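You operate a simulated robot arm through the tools that you are given. There is no shell and no other tool.

The job below is to be done with a simulated two-armed robot. You get a single attempt, and the scene is never put back.

## Task
Turn the spool that the orange job card names on the orange turntable, then put it on peg 62.
Fine: for a look, turn the table about a third round and back with the spool on it.

Only the result counts: the job must be done as asked and must still hold three seconds after the hand-in. Knocking over, shifting, dropping, spilling or breaking anything else fails it.

## Robot
Two 7-joint arms with fingered hands on one trunk that stands fixed in place. Base frame: the origin is at the foot of the trunk, x ahead of it, y to its left, z up. Lengths are in mm, angles in degrees, forces in N, time in s.
The left shoulder is at [31, 163, 1114], the right one opposite. Each reaches about 1215 mm from its shoulder. Payload 4 kg a hand.
The tool frame of a hand sits at the grasp point between the pads (the TCP): z along the fingers, y along the line on which they close. The tips reach 36 mm beyond it. The gripper opens to 124 mm; its body begins 42 mm behind the TCP. The gripper is a hand of 4 fingers: y runs from the thumb to the fingers, the wrist lies at [-15, -99, -189] in the tool frame, and closing takes about 1.5 s.
Orientation is told as [roll, pitch, yaw] about the base's x, y, z axes, in that order, counted from this pose: with the fingers straight down and the wrist toward the robot, the tool's x, y and z point along [0, 1, 0], [1, 0, 0] and [0, 0, -1] of the base frame.

## Interface
- The arms move only by the tool move_arm. It takes "left_moves", "right_moves" or both (then of equal length, played together; a hand with none holds still); each is one flat list of numbers, 7 for each row, row after row: the turn, a rotation vector about the base's x, y, z in units of 4 degrees (1.0 is 4 degrees), then the shift along the base's x, y, z in units of 40 mm (1.0 is 40 mm), then the finger opening in mm, from 0 to 124. In form: [ax, ay, az, dx, dy, dz, gripper, ax, ay, az, dx, dy, dz, gripper, ...]. A call has 1 to 20 rows; each row shifts and turns the commanded pose from where the row before left it. A call with a number of a shift or a turn outside -1 to 1 is refused whole. Rows are played at 5 a second. More than 50 mm and 8.6 degrees between two rows, or a gripper value outside its range, and nothing of the call is played. A pose out of reach is approached as far as the arm can. The call stops where the force on the tool passes 90 N (or 10 N more than at its start, if that is more) or the arm is blocked; 0.2 s more then pass. Each finger travels about 45 mm/s and halts on what it meets, pressing with about 23 N; the grip force reading is that of the motor and also rises with nothing between the fingers. The clock runs only during rows and for 0.2 s after the last one: add rows that do not move to give the fingers time. It gives the time, the measured TCP pose, the force on the tool (base axes), the opening and the grip force at its end, in the units of the frame above (readings bear some noise), with the torque about the TCP (base axes, N m) and any sound that the robot's microphone picked up.
- Cameras (640 x 400 px; columns grow to the right, rows downward): "scene" is now at [126, -34.2, 1380.5]; the picture's right is [-0.37, -0.93, 0.04], its down [-0.39, 0.12, -0.91] and it looks along [0.84, -0.35, -0.40] (base axes); focal length 270 px, centre (320, 200). "left" rides on the left gripper at [-75, -86, -123] in its tool frame; the picture's right is [-0.70, -0.34, 0.63], its down [0.65, -0.68, 0.35] and it looks along [0.32, 0.65, 0.69] (tool axes); focal length 275 px, centre (320, 200). "right" rides on the right gripper at [75, -86, -123] in its tool frame; the picture's right is [-0.70, 0.34, -0.63], its down [-0.65, -0.68, 0.35] and it looks along [-0.31, 0.65, 0.69] (tool axes); focal length 275 px, centre (320, 200). There is no depth. A picture from a camera that has moved, and an enlarged one, comes with that camera's place and axes in the base frame and with its lens. The place of the scene camera against the robot may be out by one fixed shift of up to 25 mm in any direction.
- get_image(camera): a new picture of that camera. The clock stands still meanwhile.
- lift_body(by): moves the trunk up (or, below 0, down) by that many mm; the arms and the scene camera ride with it, the base frame stays. It gives what a move gives, with no picture.
- set_grasp(shape, hand): the hand has 4 fingers and takes this shape, open, in about a second: jaw (thumb against the fingers, like two jaws); tri (thumb and two fingers); tip (a fingertip pinch); poke (one finger out to press); point (the index stretched); flat (the hand flat); cup (the hand cupped); fist (a fist). The gripper value then closes the fingers along that shape, each until it touches; the sizes above hold for jaw. It gives what a move gives, with no picture.
- turn_head(pan, tilt): turns the head with the scene camera to pan (to the left, within 86 degrees either way) and tilt (down, from -29 to 69), counted from straight ahead of the robot (the tilt from the chest, where the trunk bows). It gives what a move gives.
- inspect(camera, box): a new picture of the part [left, top, right, bottom] of that camera's present view, enlarged. The clock stands still meanwhile.
- hand_in(): hands the job in; it is judged then, once.

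Places have to be worked out from the pictures, the camera data and where the tool is seen. Open the grippers and draw the arms clear of the work before you hand the job in, unless the task says otherwise.

The tools are called after "Call:" as a command line: name --argument value ..., lists and objects as JSON in quotes. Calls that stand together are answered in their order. move_arm: Moves the arms, as the interface text tells. Its arguments: {"type":"object","properties":{"left_moves":{"type":"array"},"right_moves":{"type":"array"}},"required":[]} The other tools are called the same way: lift_body (by) moves the trunk up or down; set_grasp (shape, hand) gives the hand a shape; turn_head (pan, tilt) turns the head that bears the scene camera; get_image (camera) takes a picture; inspect (camera, box) takes an enlarged picture of a part of a camera's view; hand_in () hands the job in.

At the start:

```text
clock: 0.0
left_ee_pos: [766.9, 44.6, 1296.9]
left_ee_rot: [0.0, -0.1, 0.1]
left_contact_force: [0.6, -1.4, -0.2]
left_torque: [-0.04, -0.06, -0.05]
left_grip_width: 123.7
left_grasp_force: 0.0
left_shape: jaw
right_ee_pos: [610.7, -658.2, 1170.6]
right_ee_rot: [-0.1, 0.0, -0.1]
right_contact_force: [0.0, -0.3, -0.4]
right_torque: [0.02, 0.01, -0.01]
right_grip_width: 123.7
right_grasp_force: 0.1
right_shape: jaw
trunk travel left (down, up): [-275.0, 203.0]
head pan, tilt (commanded): [-21.9, 18.6]
```

scene: 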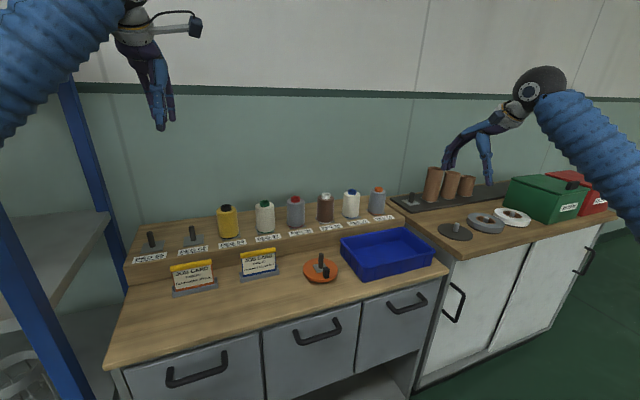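
right: 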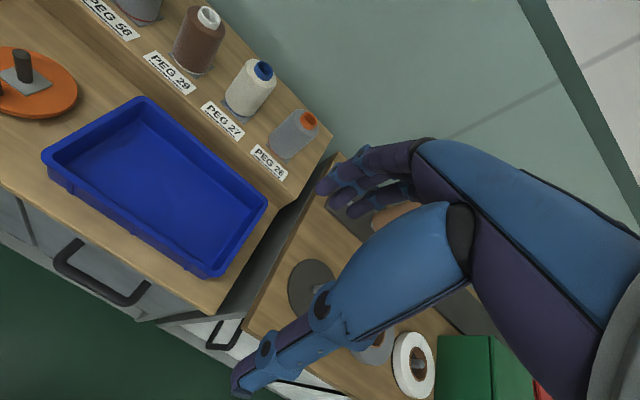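
left: 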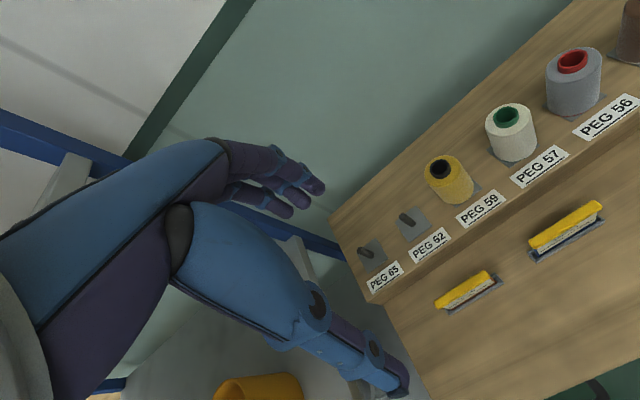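

I see two job cards, a row of spools on pegs, and an orange turntable. I'll enlarge the cards, the labels and the turntable to read them.

Call:
inspect --camera "scene" --box '[160, 240, 290, 300]'

Call:
inspect --camera "scene" --box '[120, 180, 260, 270]'

Call:
inspect --camera "scene" --box '[240, 180, 400, 290]'

```text
4.92 times, centred on (225, 270) of scene
camera zoom: at [126.0, -34.2, 1380.5], right [-0.37, -0.93, 0.04], down [-0.39, 0.12, -0.91], along [0.84, -0.35, -0.4], focal length 1329 px, centre (788, -145)
```

zoom: 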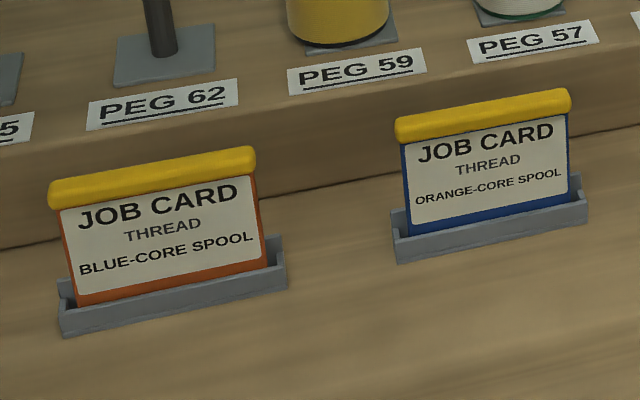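

```text
4.44 times, centred on (190, 225) of scene
camera zoom: at [126.0, -34.2, 1380.5], right [-0.37, -0.93, 0.04], down [-0.39, 0.12, -0.91], along [0.84, -0.35, -0.4], focal length 1200 px, centre (898, 89)
```

zoom: 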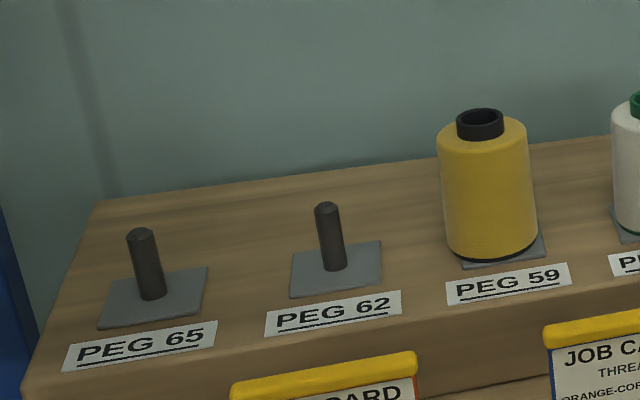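

```text
3.64 times, centred on (320, 235) of scene
camera zoom: at [126.0, -34.2, 1380.5], right [-0.37, -0.93, 0.04], down [-0.39, 0.12, -0.91], along [0.84, -0.35, -0.4], focal length 982 px, centre (320, 73)
```

zoom: 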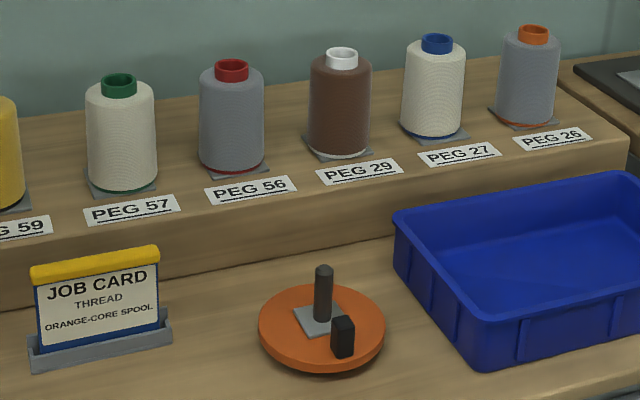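

The orange card names the blue-core spool (cream, on peg 27). I shift the right hand 150 mm to the left (y≈-508) at its present height so its camera sees the turntable and spool from closer, to work out places.

Call:
move_arm --right_moves '[0, 0, 0, 0, 0.75, 0, 124, 0, 0, 0, 0, 1, 0, 124, 0, 0, 0, 0, 1, 0, 124, 0, 0, 0, 0, 1, 0, 124, 0, 0, 0, 0, 0, 0, 124]'

Call:
get_image --camera "right"

```text
clock: 1.2
left_ee_pos: [765.6, 44.0, 1296.3]
left_ee_rot: [0.0, 0.0, 0.2]
left_contact_force: [0.4, 0.3, 0.3]
left_torque: [0.03, -0.03, 0.01]
left_grip_width: 123.4
left_grasp_force: 0.0
left_shape: jaw
right_ee_pos: [608.8, -507.2, 1172.0]
right_ee_rot: [-0.1, 0.0, 0.0]
right_contact_force: [0.9, 0.1, -0.4]
right_torque: [-0.01, 0.01, -0.01]
right_grip_width: 123.9
right_grasp_force: 0.0
right_shape: jaw
trunk travel left (down, up): [-275.0, 203.0]
head pan, tilt (commanded): [-21.9, 18.6]
```

```text
taken
camera right: at [522.8, -433.5, 1293.8], right [0.34, -0.7, 0.63], down [-0.68, -0.64, -0.35], along [0.65, -0.32, -0.69], focal length 275 px, centre (320, 200)
```

right: 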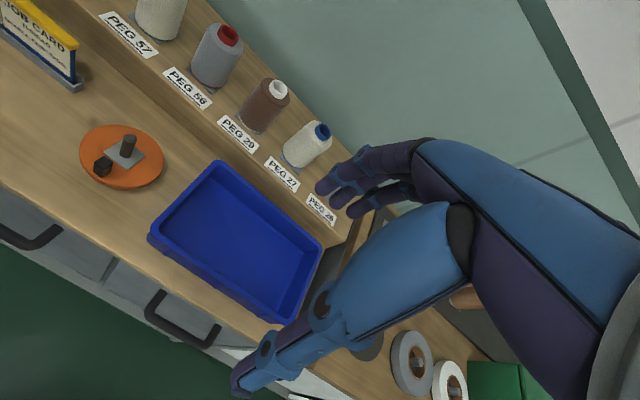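

The turntable and the spool row are both in view. I enlarge these regions for pixel-accurate points.

Call:
inspect --camera "right" --box '[60, 100, 188, 180]'

Call:
inspect --camera "right" --box '[215, 65, 375, 225]'

Call:
inspect --camera "left" --box '[330, 120, 490, 290]'

```text
5.00 times, centred on (124, 140) of right
camera zoom: at [522.8, -433.5, 1293.8], right [0.34, -0.7, 0.63], down [-0.68, -0.64, -0.35], along [0.65, -0.32, -0.69], focal length 1376 px, centre (1300, 500)
```

zoom: 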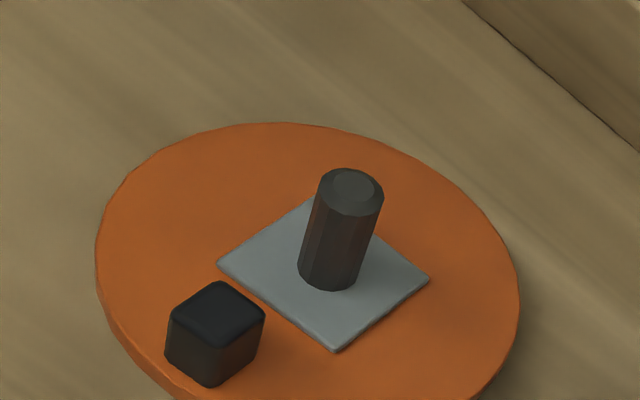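

```text
2.50 times, centred on (295, 145) of right
camera zoom: at [522.8, -433.5, 1293.8], right [0.34, -0.7, 0.63], down [-0.68, -0.64, -0.35], along [0.65, -0.32, -0.69], focal length 688 px, centre (382, 338)
```

zoom: 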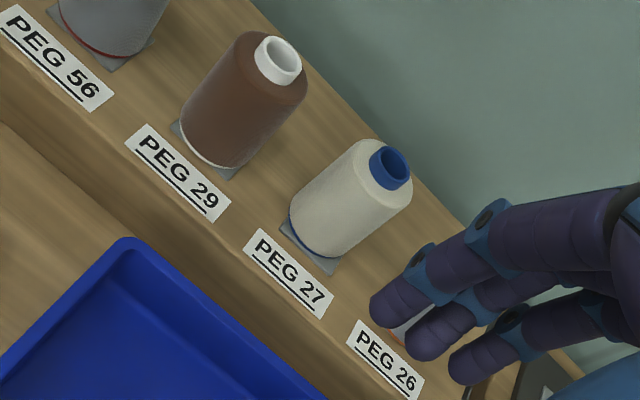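

```text
2.35 times, centred on (410, 205) of left
camera zoom: at [681.1, -31.5, 1420.6], right [-0.34, -0.7, -0.63], down [-0.68, 0.64, -0.35], along [0.65, 0.32, -0.69], focal length 648 px, centre (108, 188)
```

zoom: 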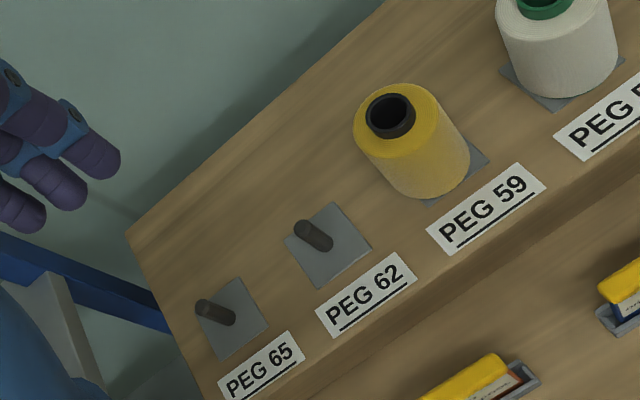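

From the two right-hand views I judge: shelf top z≈880, blue-core spool axis about (949,-518) with core top z≈985, turntable peg about (752,-310) with base z≈826 and top z≈877, peg 62 about (954,47). I move the right hand forward toward the spool at safe height for a closer look.

Call:
move_arm --right_moves '[0, 0, 0, 1, -0.05, 0, 124, 0, 0, 0, 1, -0.05, 0, 124, 0, 0, 0, 1, -0.05, 0, 124, 0, 0, 0, 1, -0.05, 0, 124, 0, 0, 0, 0.75, 0, 0, 124, 0, 0, 0, 0, 0, 0, 124]'

Call:
get_image --camera "right"

```text
clock: 2.6
left_ee_pos: [766.1, 44.2, 1298.5]
left_ee_rot: [0.0, -0.1, 0.2]
left_contact_force: [-0.3, 0.0, 0.2]
left_torque: [0.02, -0.02, -0.03]
left_grip_width: 123.2
left_grasp_force: 0.0
left_shape: jaw
right_ee_pos: [799.9, -515.9, 1171.5]
right_ee_rot: [0.1, 0.0, 0.0]
right_contact_force: [-0.4, 0.2, 0.4]
right_torque: [-0.02, 0.02, -0.01]
right_grip_width: 123.7
right_grasp_force: 0.1
right_shape: jaw
trunk travel left (down, up): [-275.0, 203.0]
head pan, tilt (commanded): [-21.9, 18.6]
```

```text
taken
camera right: at [712.9, -441.7, 1292.8], right [0.34, -0.7, 0.63], down [-0.68, -0.65, -0.35], along [0.65, -0.31, -0.69], focal length 275 px, centre (320, 200)
```

right: 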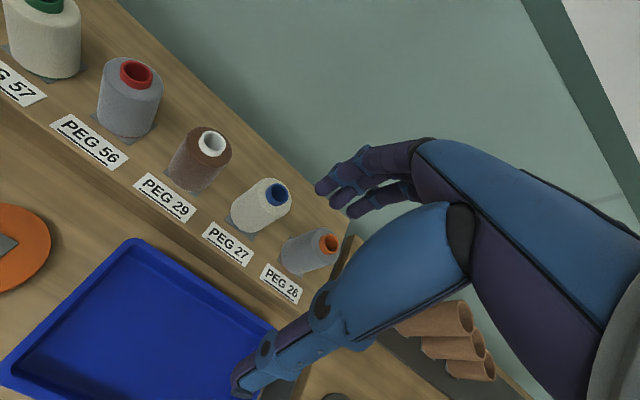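

I enlarge the blue-core spool from this vantage to triangulate its axis more exactly.

Call:
inspect --camera "right" --box '[200, 165, 304, 230]'

Call:
inspect --camera "right" --box '[0, 190, 80, 310]'

```text
6.15 times, centred on (252, 198) of right
camera zoom: at [712.9, -441.7, 1292.8], right [0.34, -0.7, 0.63], down [-0.68, -0.65, -0.35], along [0.65, -0.31, -0.69], focal length 1694 px, centre (738, 215)
```

zoom: 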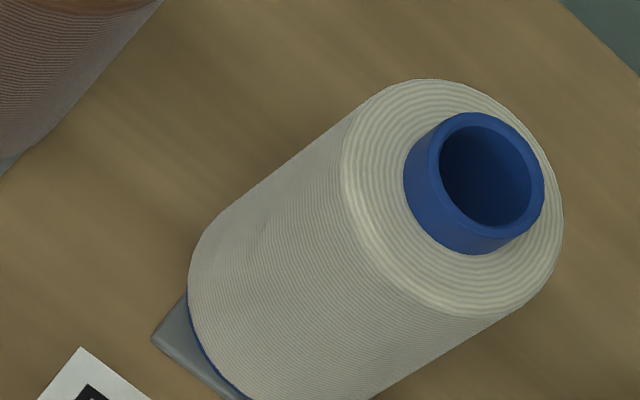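

```text
3.33 times, centred on (40, 250) of right
camera zoom: at [712.9, -441.7, 1292.8], right [0.34, -0.7, 0.63], down [-0.68, -0.65, -0.35], along [0.65, -0.31, -0.69], focal length 918 px, centre (1253, 33)
```

zoom: 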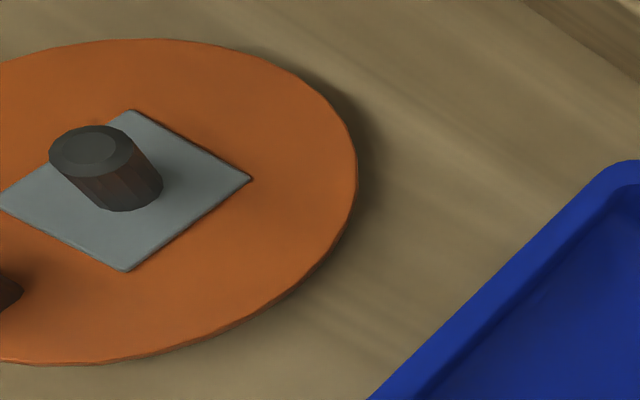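

The spool axis comes out near x≈960–970, y≈-523, core top z≈970–985. I move above it, keeping the fingertips well over the spool tops (TCP z≈1100), and look again at close range.

Call:
move_arm --right_moves '[0, 0, 0, 1, -0.04, -0.45, 124, 0, 0, 0, 1, -0.04, -0.45, 124, 0, 0, 0, 1, -0.04, -0.45, 124, 0, 0, 0, 1, -0.04, -0.45, 124, 0, 0, 0, 0, 0, 0, 124]'

Call:
get_image --camera "right"

Call:
get_image --camera "scene"

```text
clock: 3.8
left_ee_pos: [765.5, 44.2, 1296.8]
left_ee_rot: [0.0, 0.1, 0.1]
left_contact_force: [0.3, -0.2, 0.4]
left_torque: [0.01, 0.03, 0.0]
left_grip_width: 123.6
left_grasp_force: 0.1
left_shape: jaw
right_ee_pos: [962.0, -522.5, 1097.4]
right_ee_rot: [0.0, 0.1, -0.1]
right_contact_force: [0.4, -0.1, -0.1]
right_torque: [-0.04, 0.02, 0.01]
right_grip_width: 123.6
right_grasp_force: 0.1
right_shape: jaw
trunk travel left (down, up): [-275.0, 203.0]
head pan, tilt (commanded): [-21.9, 18.6]
```

```text
taken
camera right: at [874.5, -448.9, 1220.6], right [0.34, -0.7, 0.63], down [-0.68, -0.65, -0.35], along [0.65, -0.31, -0.69], focal length 275 px, centre (320, 200)
```

right: 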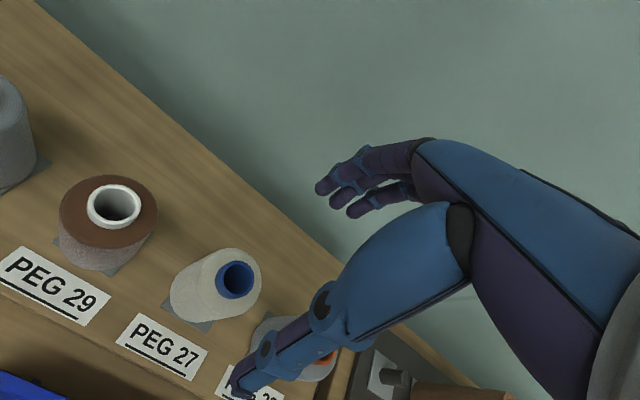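

```text
taken
camera scene: at [125.4, -34.4, 1380.7], right [-0.37, -0.93, 0.04], down [-0.39, 0.12, -0.91], along [0.84, -0.35, -0.4], focal length 270 px, centre (320, 200)
```

scene: 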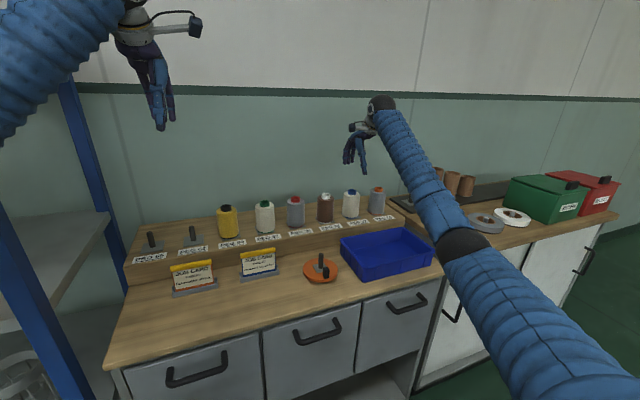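

The spool's core is visible just below-left of the hand. I enlarge for a precise centre.

Call:
inspect --camera "right" --box '[150, 230, 310, 340]'

Call:
inspect --camera "scene" --box '[300, 120, 420, 230]'

```text
3.64 times, centred on (230, 285) of right
camera zoom: at [874.5, -448.9, 1220.6], right [0.34, -0.7, 0.63], down [-0.68, -0.65, -0.35], along [0.65, -0.31, -0.69], focal length 1001 px, centre (647, -109)
```

zoom: 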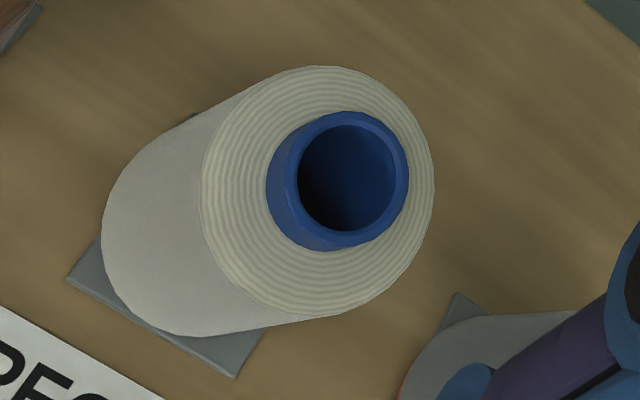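

```text
3.64 times, centred on (360, 175) of scene
camera zoom: at [125.4, -34.4, 1380.7], right [-0.37, -0.93, 0.04], down [-0.39, 0.12, -0.91], along [0.84, -0.35, -0.4], focal length 982 px, centre (174, 291)
```

zoom: 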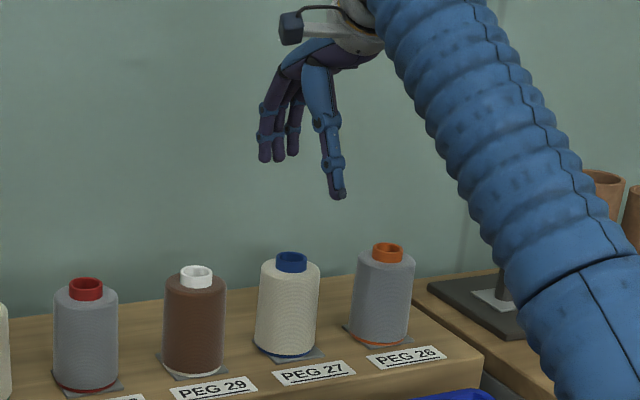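

The close view puts the core top centre at (962,-521,980) with a body about 60 mm wide; the hand is centred over it. I lower first to z≈1015 and check the fingers straddle the spool.

Call:
move_arm --right_moves '[0, 0, 0, 0, 0.04, -0.7, 124, 0, 0, 0, 0, 0, -0.7, 124, 0, 0, 0, 0, 0, -0.65, 124, 0, 0, 0, 0, 0, 0, 124]'

Call:
get_image --camera "right"

Call:
inspect --camera "scene" --box '[300, 120, 420, 230]'

```text
clock: 4.8
left_ee_pos: [767.5, 45.0, 1296.7]
left_ee_rot: [-0.1, 0.0, 0.1]
left_contact_force: [-0.5, 0.4, -0.1]
left_torque: [0.02, -0.04, 0.03]
left_grip_width: 123.8
left_grasp_force: 0.0
left_shape: jaw
right_ee_pos: [960.3, -521.3, 1016.5]
right_ee_rot: [0.0, 0.0, 0.0]
right_contact_force: [-0.2, -0.2, 0.3]
right_torque: [-0.02, 0.01, 0.01]
right_grip_width: 123.7
right_grasp_force: 0.0
right_shape: jaw
trunk travel left (down, up): [-275.0, 203.0]
head pan, tilt (commanded): [-21.9, 18.6]
```

```text
taken
camera right: at [874.3, -447.6, 1138.5], right [0.34, -0.7, 0.63], down [-0.68, -0.65, -0.35], along [0.65, -0.32, -0.69], focal length 275 px, centre (320, 200)
```

right: 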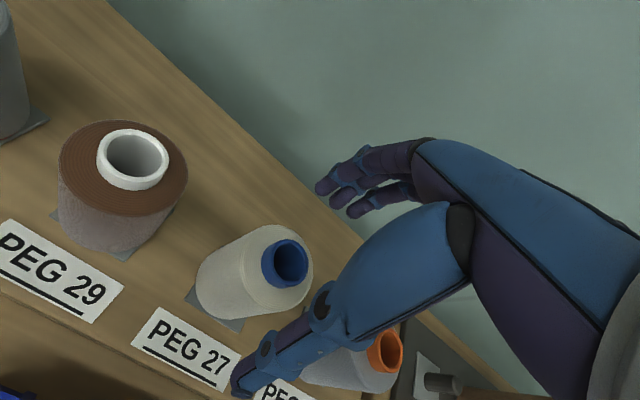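

```text
3.64 times, centred on (360, 175) of scene
camera zoom: at [125.6, -33.8, 1380.7], right [-0.37, -0.93, 0.04], down [-0.39, 0.12, -0.91], along [0.84, -0.35, -0.4], focal length 982 px, centre (174, 291)
```

zoom: 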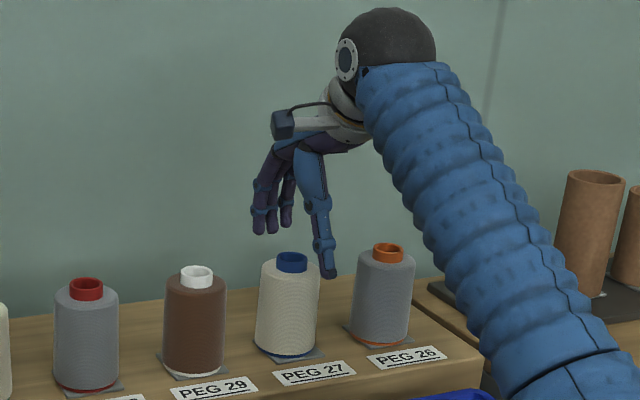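

The fingers straddle the spool in x (thumb near side, fingers far side). I enlarge the hand to see how the fingers sit laterally relative to the spool before going lower.

Call:
inspect --camera "right" --box '[190, 130, 480, 400]'

Call:
inspect --camera "scene" --box '[345, 140, 420, 225]'

Call:
get_image --camera "left"

```text
1.48 times, centred on (335, 265) of right
camera zoom: at [874.3, -447.6, 1138.5], right [0.34, -0.7, 0.63], down [-0.68, -0.65, -0.35], along [0.65, -0.32, -0.69], focal length 408 px, centre (298, 104)
```

zoom: 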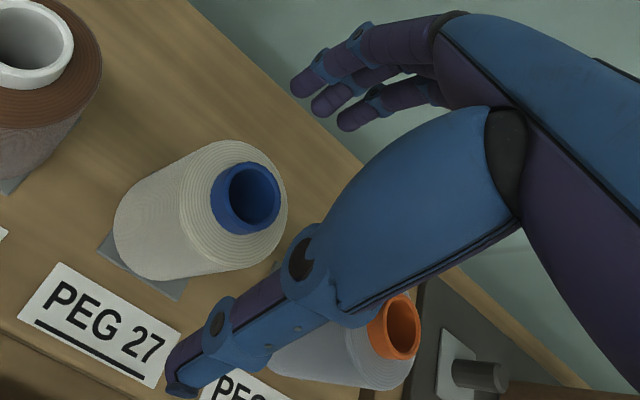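

```text
4.71 times, centred on (382, 182) of scene
camera zoom: at [125.6, -33.8, 1380.7], right [-0.37, -0.93, 0.04], down [-0.39, 0.12, -0.91], along [0.84, -0.35, -0.4], focal length 1271 px, centre (26, 282)
```

zoom: 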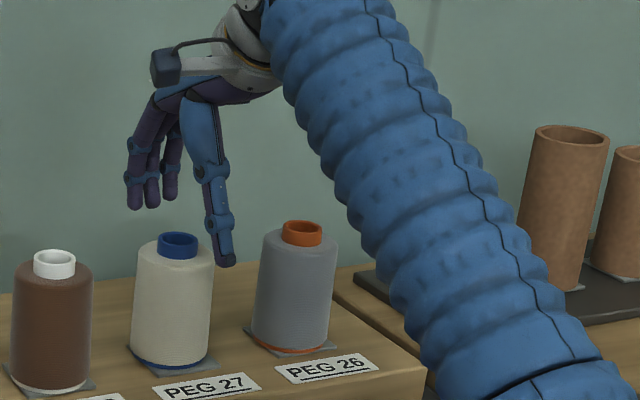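

```text
taken
camera left: at [681.4, -30.5, 1420.6], right [-0.34, -0.7, -0.63], down [-0.68, 0.64, -0.35], along [0.65, 0.32, -0.69], focal length 275 px, centre (320, 200)
```

left: 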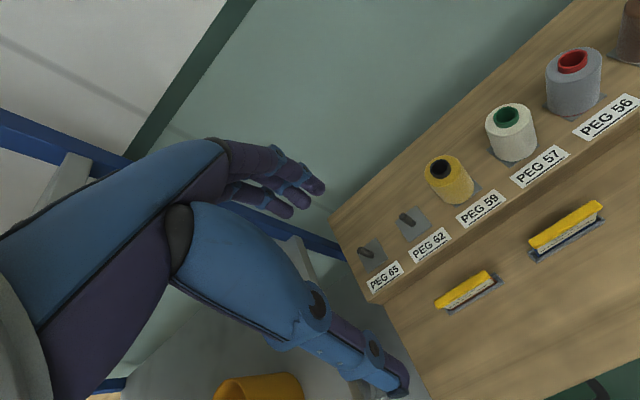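

The three fingers sit at about y≈-513, -530, -547 and the thumb ≈-524, straddling the spool axis (y≈-521). I nudge 3 mm to +y and lower to z≈957, with the fingers still open.

Call:
move_arm --right_moves '[0, 0, 0, 0.02, 0.08, -0.75, 124, 0, 0, 0, 0, 0, -0.72, 124, 0, 0, 0, 0, 0, 0, 124]'

Call:
get_image --camera "right"

Call:
inspect --camera "scene" --box '[325, 140, 400, 225]'

```text
clock: 5.6
left_ee_pos: [766.7, 45.5, 1296.6]
left_ee_rot: [0.1, -0.1, 0.1]
left_contact_force: [0.3, 0.7, 0.5]
left_torque: [-0.02, 0.01, -0.01]
left_grip_width: 123.8
left_grasp_force: 0.0
left_shape: jaw
right_ee_pos: [960.7, -517.3, 960.2]
right_ee_rot: [0.1, 0.0, 0.1]
right_contact_force: [0.1, 0.0, -0.2]
right_torque: [0.0, -0.01, -0.04]
right_grip_width: 123.7
right_grasp_force: 0.0
right_shape: jaw
trunk travel left (down, up): [-275.0, 203.0]
head pan, tilt (commanded): [-21.9, 18.6]
```

```text
taken
camera right: at [873.8, -443.2, 1082.0], right [0.34, -0.7, 0.63], down [-0.68, -0.65, -0.35], along [0.65, -0.32, -0.69], focal length 275 px, centre (320, 200)
```

right: 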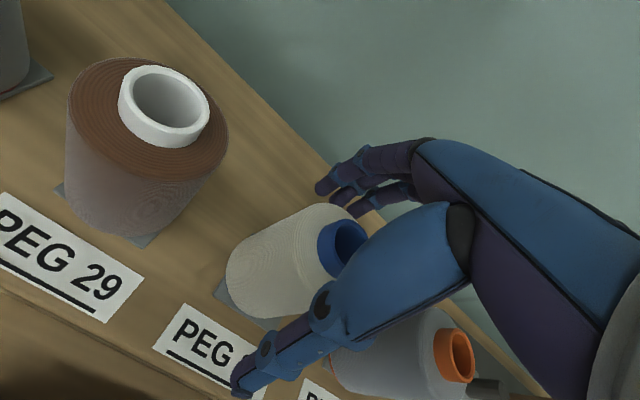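

```text
4.71 times, centred on (362, 182) of scene
camera zoom: at [126.0, -33.9, 1380.6], right [-0.37, -0.93, 0.04], down [-0.39, 0.12, -0.91], along [0.84, -0.35, -0.4], focal length 1271 px, centre (120, 282)
```

zoom: 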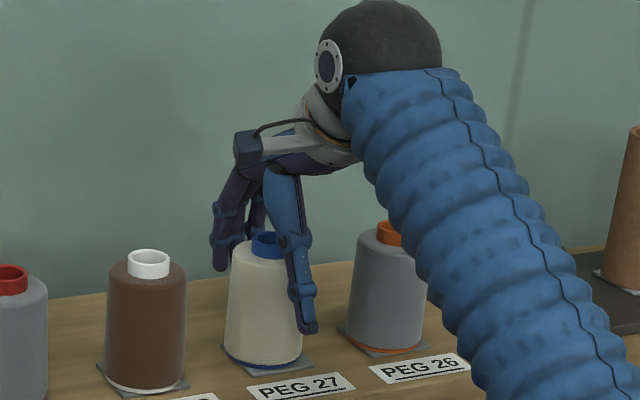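

The hand straddles the spool with no contact and the palm stays above the core. I close the fingers and let them settle.

Call:
move_arm --right_moves '[0, 0, 0, 0, 0, -0.08, 110, 0, 0, 0, 0, 0, 0, 30, 0, 0, 0, 0, 0, 0, 30, 0, 0, 0, 0, 0, 0, 30, 0, 0, 0, 0, 0, 0, 30, 0, 0, 0, 0, 0, 0, 30, 0, 0, 0, 0, 0, 0, 30, 0, 0, 0, 0, 0, 0, 30, 0, 0, 0, 0, 0, 0, 30, 0, 0, 0, 0, 0, 0, 30]'

Call:
get_image --camera "right"

Call:
inspect --camera "scene" --box '[325, 140, 400, 225]'

```text
clock: 7.8
left_ee_pos: [765.0, 44.7, 1298.7]
left_ee_rot: [0.1, -0.1, 0.1]
left_contact_force: [-0.3, 0.8, 0.0]
left_torque: [-0.03, -0.02, 0.03]
left_grip_width: 123.8
left_grasp_force: 0.1
left_shape: jaw
right_ee_pos: [958.9, -518.9, 959.4]
right_ee_rot: [0.0, -0.1, -0.1]
right_contact_force: [-15.9, -5.3, 11.0]
right_torque: [-0.05, -0.35, -0.01]
right_grip_width: 77.7
right_grasp_force: 23.2
right_shape: jaw
trunk travel left (down, up): [-275.0, 203.0]
head pan, tilt (commanded): [-21.9, 18.6]
```

```text
taken
camera right: at [872.4, -444.0, 1080.4], right [0.34, -0.7, 0.63], down [-0.68, -0.64, -0.35], along [0.65, -0.32, -0.69], focal length 275 px, centre (320, 200)
```

right: 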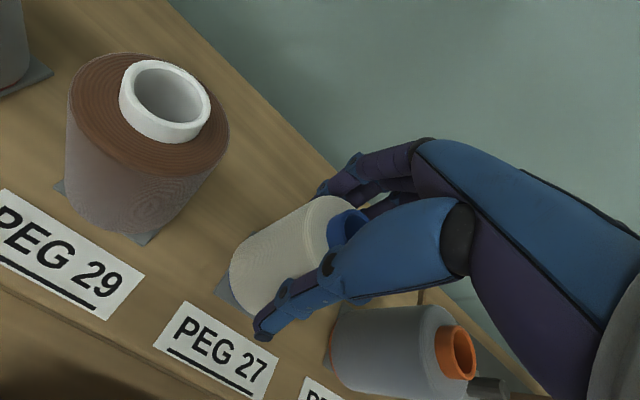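

```text
4.71 times, centred on (362, 182) of scene
camera zoom: at [123.8, -34.0, 1380.8], right [-0.37, -0.93, 0.04], down [-0.39, 0.12, -0.91], along [0.84, -0.35, -0.4], focal length 1271 px, centre (120, 282)
```

zoom: 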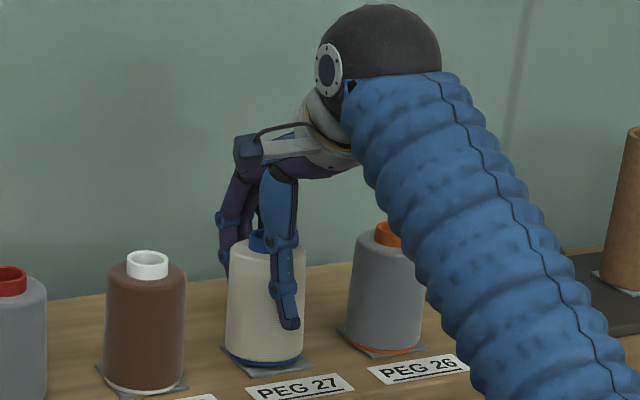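

The grip reads 77.7 mm with an uneven force (−16 N in x), so one side may be bearing more. I look closely at how the fingers touch the spool.

Call:
inspect --camera "right" --box '[220, 150, 420, 350]'

Call:
inspect --camera "scene" --box '[345, 160, 395, 222]'

```text
2.00 times, centred on (320, 250) of right
camera zoom: at [872.4, -444.0, 1080.4], right [0.34, -0.7, 0.63], down [-0.68, -0.64, -0.35], along [0.65, -0.32, -0.69], focal length 551 px, centre (320, 100)
```

zoom: 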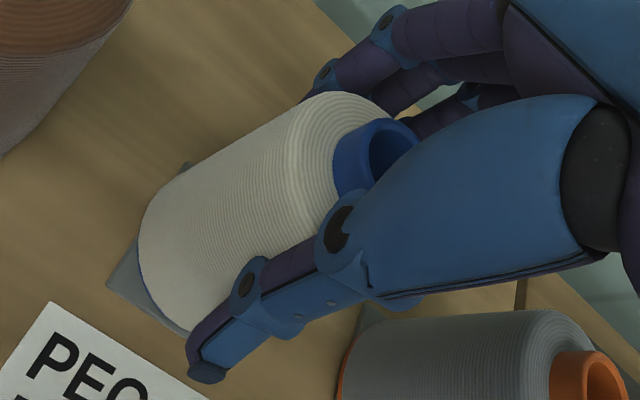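

```text
6.45 times, centred on (370, 191) of scene
camera zoom: at [123.8, -34.0, 1380.8], right [-0.37, -0.93, 0.04], down [-0.39, 0.12, -0.91], along [0.84, -0.35, -0.4], focal length 1742 px, centre (-3, 258)
```

zoom: 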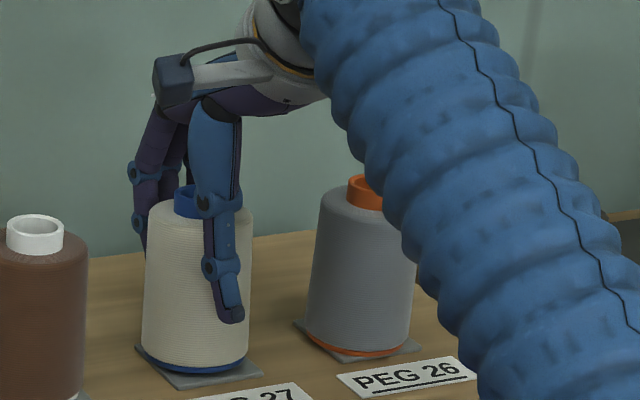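

The thumb lies along the near side and the fingers along the back of the spool. I do a gentle 20 mm test lift (the spool stays on its peg) to see whether the grip holds.

Call:
move_arm --right_moves '[0, 0, 0, 0, 0, 0.12, 30, 0, 0, 0, 0, 0, 0.13, 30, 0, 0, 0, 0, 0, 0.13, 30, 0, 0, 0, 0, 0, 0.12, 30, 0, 0, 0, 0, 0, 0, 30, 0, 0, 0, 0, 0, 0, 30]'

Call:
get_image --camera "right"

Call:
inspect --camera "scene" --box '[325, 140, 400, 225]'

```text
clock: 9.2
left_ee_pos: [767.3, 43.9, 1297.7]
left_ee_rot: [0.0, 0.1, 0.0]
left_contact_force: [0.1, -0.4, 0.2]
left_torque: [-0.01, 0.02, 0.04]
left_grip_width: 123.7
left_grasp_force: 0.0
left_shape: jaw
right_ee_pos: [961.6, -517.8, 974.2]
right_ee_rot: [0.0, -0.1, 0.2]
right_contact_force: [0.6, 0.7, -3.7]
right_torque: [0.0, 0.01, -0.01]
right_grip_width: 77.6
right_grasp_force: 23.2
right_shape: jaw
trunk travel left (down, up): [-275.0, 203.0]
head pan, tilt (commanded): [-21.9, 18.6]
```

```text
taken
camera right: at [874.9, -443.4, 1097.1], right [0.34, -0.7, 0.63], down [-0.68, -0.65, -0.35], along [0.65, -0.31, -0.69], focal length 275 px, centre (320, 200)
```

right: 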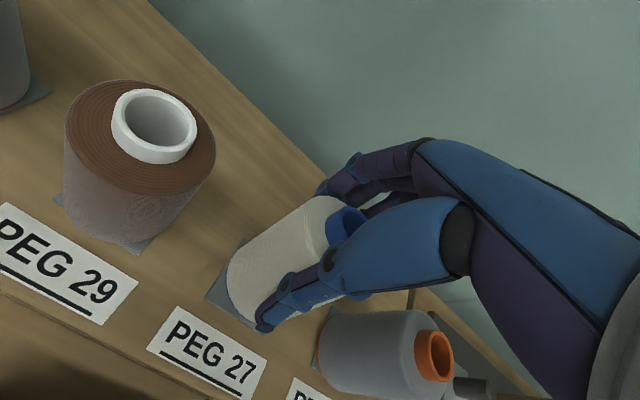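

```text
4.71 times, centred on (362, 182) of scene
camera zoom: at [126.4, -34.2, 1380.5], right [-0.37, -0.93, 0.04], down [-0.39, 0.12, -0.91], along [0.84, -0.35, -0.4], focal length 1271 px, centre (120, 282)
```

zoom: 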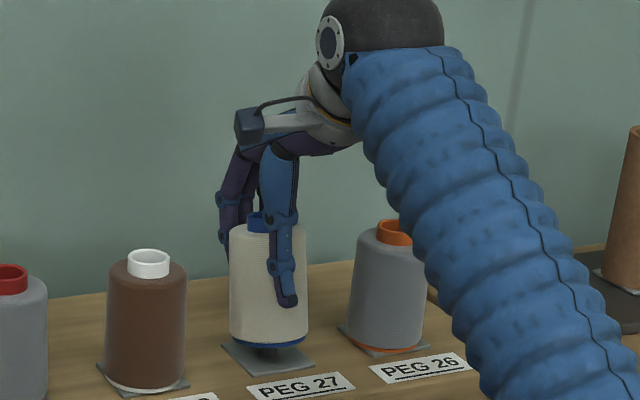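

The spool lifted cleanly and hangs upright (about 3.7 N). I raise it clear of its peg and the neighbouring tops, to TCP z≈1085.

Call:
move_arm --right_moves '[0, 0, 0, 0, 0, 0.4, 30, 0, 0, 0, 0, 0, 0.5, 30, 0, 0, 0, 0, 0, 0.5, 30, 0, 0, 0, 0, 0, 0.5, 30, 0, 0, 0, 0, 0, 0.5, 30, 0, 0, 0, 0, 0, 0.35, 30, 0, 0, 0, 0, 0, 0, 30]'

Call:
get_image --camera "scene"

Call:
get_image --camera "right"

```text
clock: 10.8
left_ee_pos: [767.6, 44.5, 1296.1]
left_ee_rot: [0.0, 0.1, 0.0]
left_contact_force: [0.5, -1.3, -0.2]
left_torque: [-0.02, -0.03, 0.01]
left_grip_width: 123.6
left_grasp_force: 0.1
left_shape: jaw
right_ee_pos: [961.6, -517.4, 1084.4]
right_ee_rot: [0.0, -0.1, -0.1]
right_contact_force: [-0.2, -0.2, -2.7]
right_torque: [-0.01, 0.04, 0.0]
right_grip_width: 77.7
right_grasp_force: 22.7
right_shape: jaw
trunk travel left (down, up): [-275.0, 203.0]
head pan, tilt (commanded): [-21.9, 18.6]
```

```text
taken
camera scene: at [126.6, -34.4, 1380.4], right [-0.37, -0.93, 0.04], down [-0.39, 0.12, -0.91], along [0.84, -0.35, -0.41], focal length 270 px, centre (320, 200)
```

scene: 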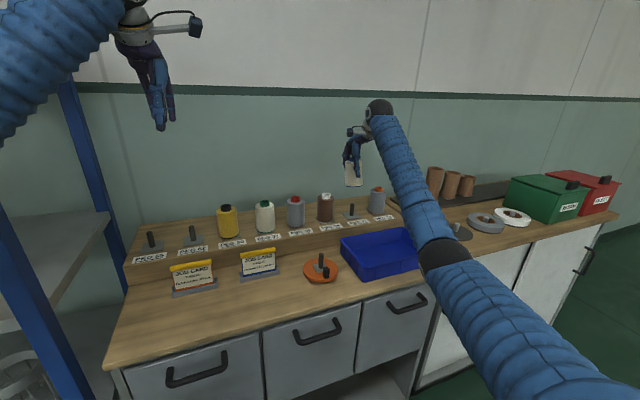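

```text
taken
camera right: at [875.7, -443.0, 1206.0], right [0.34, -0.7, 0.63], down [-0.68, -0.65, -0.35], along [0.65, -0.31, -0.69], focal length 275 px, centre (320, 200)
```

right: 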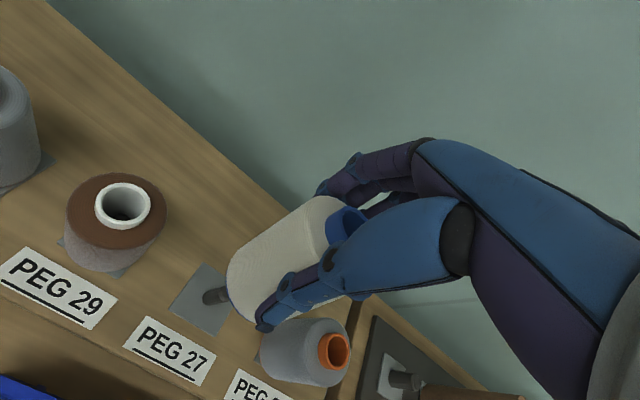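

The spool is off peg 27. I zoom in to measure how the held spool sits relative to peg 27 below it, as a check of its axis.

Call:
inspect --camera "scene" --box '[325, 140, 395, 225]'

Call:
inspect --camera "right" --box '[170, 180, 390, 340]'

```text
4.71 times, centred on (360, 182) of scene
camera zoom: at [126.6, -34.4, 1380.4], right [-0.37, -0.93, 0.04], down [-0.39, 0.12, -0.91], along [0.84, -0.35, -0.41], focal length 1271 px, centre (132, 282)
```

zoom: 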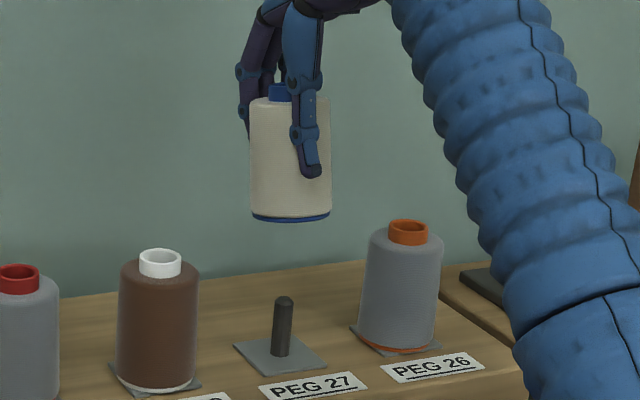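

```text
2.50 times, centred on (280, 260) of right
camera zoom: at [875.7, -443.0, 1206.0], right [0.34, -0.7, 0.63], down [-0.68, -0.65, -0.35], along [0.65, -0.31, -0.69], focal length 688 px, centre (420, 50)
```

zoom: 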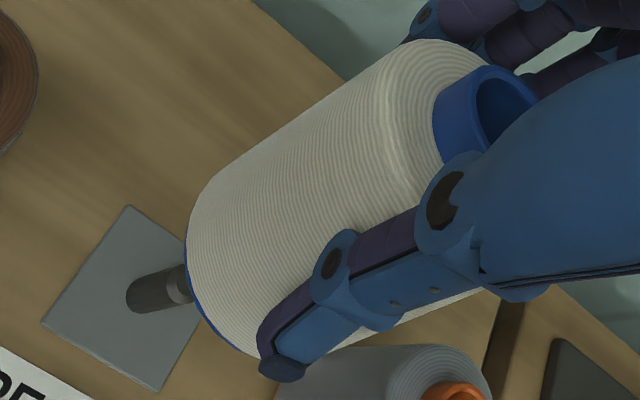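

The held spool hangs tilted about 11° (top away from the robot) – the scene view's thin bottom ellipse and the right camera agree. I draw it back off the shelf while rotating the hand −12° about y to stand the spool upright, then go sideways over the turntable.

Call:
move_arm --right_moves '[0, 0, 0, -0.7, 0, 0.1, 30, 0, 0, 0, -0.9, 0, 0.1, 30, 0, -0.5, 0, -0.9, 0, 0, 30, 0, -0.5, 0, -0.9, 0, 0, 30, 0, -0.5, 0, -0.9, 0.2, 0, 30, 0, -0.5, 0, -0.7, 0.5, 0, 30, 0, -0.5, 0, -0.25, 0.8, 0, 30, 0, -0.4, 0, 0, 0.9, 0, 30, 0, 0, 0, 0, 0.9, 0, 30, 0, 0, 0, 0, 0.9, 0, 30, 0, 0, 0, 0, 0.7, 0, 30, 0, 0, 0, 0, 0.27, 0, 30, 0, 0, 0, 0, 0, 0, 30]'

Call:
get_image --camera "scene"

Call:
get_image --camera "right"

```text
clock: 13.6
left_ee_pos: [766.0, 44.8, 1297.8]
left_ee_rot: [0.0, -0.1, 0.0]
left_contact_force: [0.0, 0.4, 0.1]
left_torque: [-0.01, 0.03, 0.0]
left_grip_width: 123.7
left_grasp_force: 0.1
left_shape: jaw
right_ee_pos: [752.2, -312.1, 1094.6]
right_ee_rot: [0.0, -11.6, 0.0]
right_contact_force: [0.4, -0.2, -3.0]
right_torque: [0.02, 0.03, -0.04]
right_grip_width: 77.5
right_grasp_force: 23.4
right_shape: jaw
trunk travel left (down, up): [-275.0, 203.0]
head pan, tilt (commanded): [-21.9, 18.6]
```

```text
taken
camera scene: at [126.3, -34.2, 1380.5], right [-0.37, -0.93, 0.04], down [-0.39, 0.12, -0.91], along [0.84, -0.35, -0.4], focal length 270 px, centre (320, 200)
```

scene: 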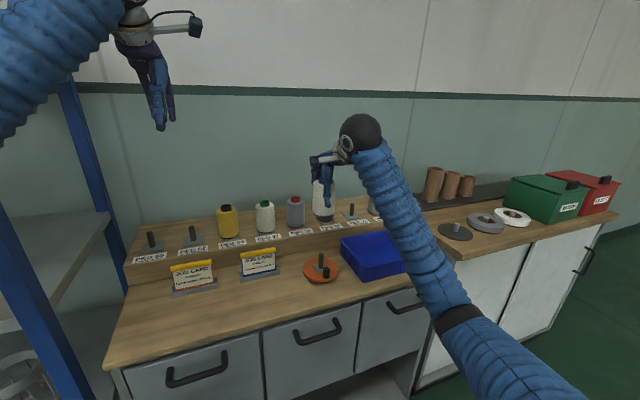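

```text
taken
camera right: at [642.6, -237.5, 1196.4], right [0.2, -0.7, 0.69], down [-0.6, -0.64, -0.48], along [0.78, -0.32, -0.55], focal length 275 px, centre (320, 200)
```

right: 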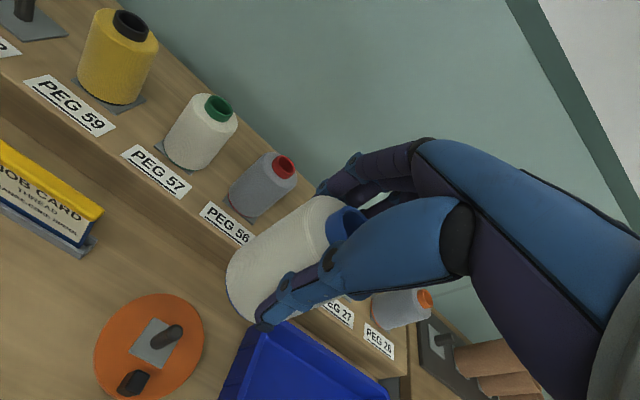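

The spool hangs over the turntable, and looks nearly upright now. I bring the left hand over (turned −80°, high and well left) so its camera views the turntable from the side for alignment in depth.

Call:
move_arm --left_moves '[0, 0, -1, -0.158, -0.08, -0.2125, 124, 0, 0, -1, -0.158, -0.08, -0.2125, 124, 0, 0, -1, -0.158, -0.08, -0.2125, 124, 0, 0, -1, -0.158, -0.08, -0.2125, 124, 0, 0, -1, -0.158, -0.08, -0.2125, 124, 0, 0, -1, -0.158, -0.08, -0.2125, 124, 0, 0, -1, -0.158, -0.08, -0.2125, 124, 0, 0, -1, -0.158, -0.08, -0.2125, 124, 0, 0, -1, -0.158, -0.08, -0.2125, 124, 0, 0, -1, -0.158, -0.08, -0.2125, 124, 0, 0, -1, -0.158, -0.08, -0.2125, 124, 0, 0, -1, -0.158, -0.08, -0.2125, 124, 0, 0, -1, -0.158, -0.08, -0.2125, 124, 0, 0, -1, -0.158, -0.08, -0.2125, 124, 0, 0, -1, -0.158, -0.08, -0.2125, 124, 0, 0, -1, -0.158, -0.08, -0.2125, 124, 0, 0, -1, -0.158, -0.08, -0.2125, 124, 0, 0, -1, -0.158, -0.08, -0.2125, 124, 0, 0, -1, -0.158, -0.08, -0.2125, 124, 0, 0, -1, -0.158, -0.08, -0.2125, 124]'

Call:
get_image --camera "left"

Call:
inspect --camera "scene" --box '[280, 130, 380, 290]'

```text
clock: 17.8
left_ee_pos: [640.7, -19.8, 1126.6]
left_ee_rot: [-0.1, 0.0, -80.1]
left_contact_force: [-0.1, -0.6, 0.5]
left_torque: [0.0, -0.02, -0.01]
left_grip_width: 123.3
left_grasp_force: 0.0
left_shape: jaw
right_ee_pos: [751.8, -311.9, 1094.4]
right_ee_rot: [0.0, -11.6, 0.1]
right_contact_force: [-0.3, -0.7, -2.6]
right_torque: [-0.01, 0.08, -0.02]
right_grip_width: 78.0
right_grasp_force: 22.9
right_shape: jaw
trunk travel left (down, up): [-275.0, 203.0]
head pan, tilt (commanded): [-21.9, 18.6]
```

```text
taken
camera left: at [552.4, 52.0, 1249.5], right [-0.74, 0.21, -0.63], down [0.52, 0.78, -0.35], along [0.42, -0.58, -0.69], focal length 275 px, centre (320, 200)
```

left: 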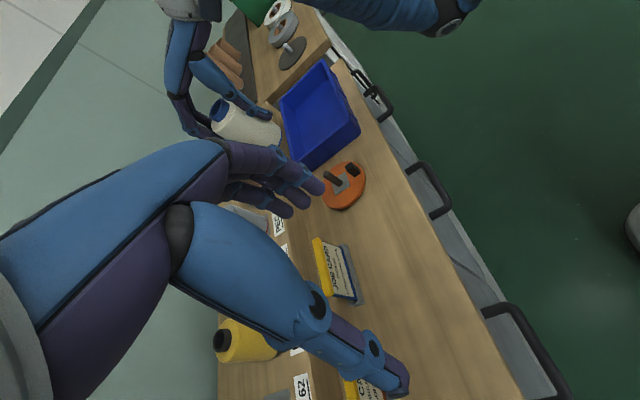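

```text
2.50 times, centred on (330, 210) of scene
camera zoom: at [126.4, -34.2, 1380.5], right [-0.37, -0.93, 0.04], down [-0.39, 0.12, -0.91], along [0.84, -0.35, -0.4], focal length 675 px, centre (295, 175)
```

zoom: 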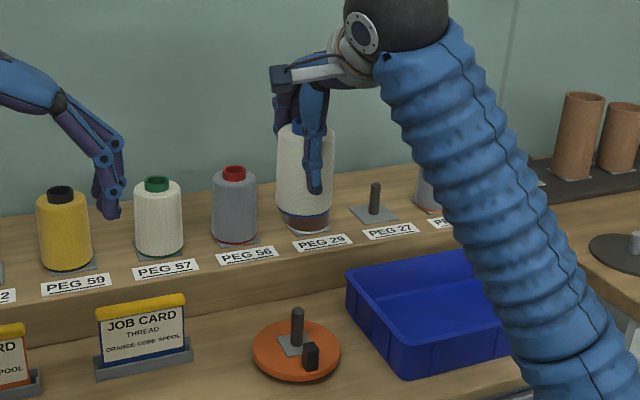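

The left camera sees both the spool and the turntable from the side. I enlarge that view to check tilt and alignment.

Call:
inspect --camera "left" --box '[195, 80, 385, 220]'

Call:
inspect --camera "scene" --box '[305, 165, 345, 230]'

```text
2.86 times, centred on (290, 150) of left
camera zoom: at [552.4, 52.0, 1249.5], right [-0.74, 0.21, -0.63], down [0.52, 0.78, -0.35], along [0.42, -0.58, -0.69], focal length 786 px, centre (406, 343)
```

zoom: 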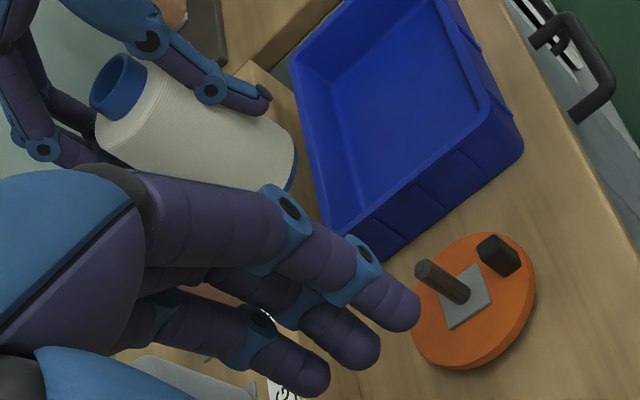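

```text
6.15 times, centred on (325, 198) of scene
camera zoom: at [126.4, -34.2, 1380.5], right [-0.37, -0.93, 0.04], down [-0.39, 0.12, -0.91], along [0.84, -0.35, -0.4], focal length 1662 px, centre (289, 215)
```

zoom: 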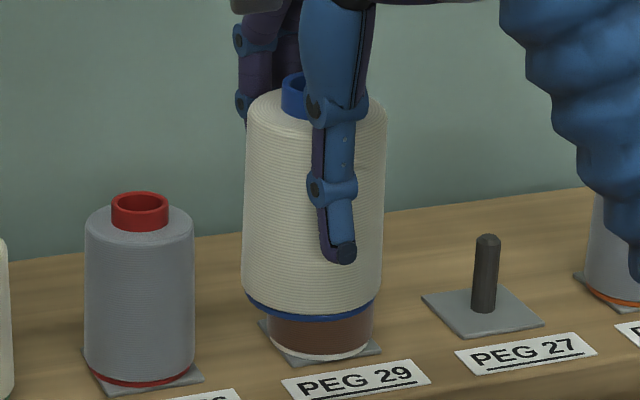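

I zoom further on the spool in the left view to measure its tilt, and on the turntable for its knob and peg.

Call:
inspect --camera "left" --box '[215, 90, 295, 150]'

Call:
inspect --camera "left" --box '[310, 150, 390, 215]'

Call:
inspect --camera "scene" --box '[290, 240, 350, 290]'

```text
6.67 times, centred on (255, 120) of left
camera zoom: at [552.4, 52.0, 1249.5], right [-0.74, 0.21, -0.63], down [0.52, 0.78, -0.35], along [0.42, -0.58, -0.69], focal length 1835 px, centre (753, 733)
```

zoom: 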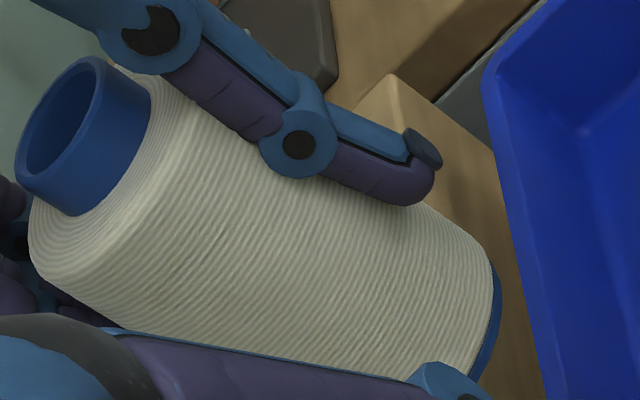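

```text
6.15 times, centred on (350, 182) of left
camera zoom: at [552.4, 52.0, 1249.5], right [-0.74, 0.21, -0.63], down [0.52, 0.78, -0.35], along [0.42, -0.58, -0.69], focal length 1694 px, centre (135, 308)
```

zoom: 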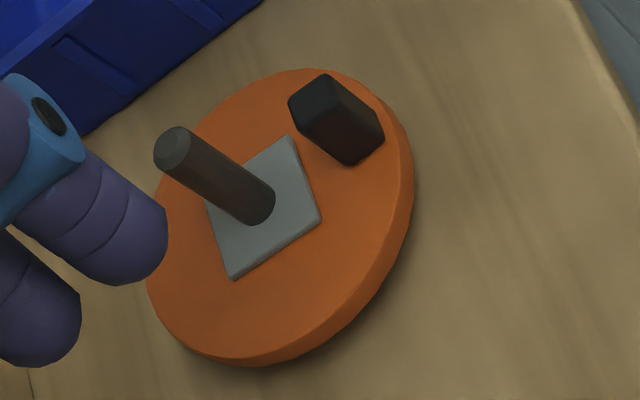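

```text
8.00 times, centred on (320, 265) of scene
camera zoom: at [126.4, -34.2, 1380.5], right [-0.37, -0.93, 0.04], down [-0.39, 0.12, -0.91], along [0.84, -0.35, -0.4], focal length 2160 px, centre (320, -320)
```

zoom: 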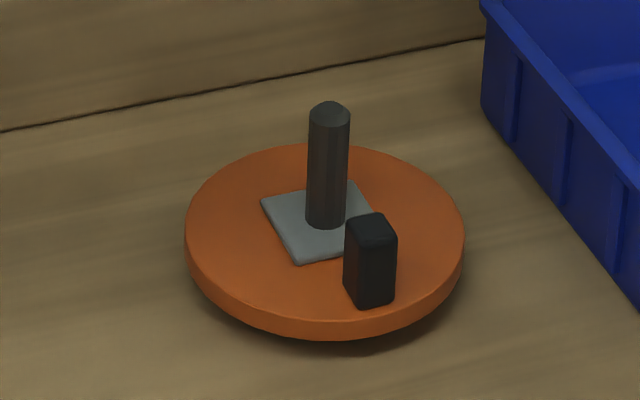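

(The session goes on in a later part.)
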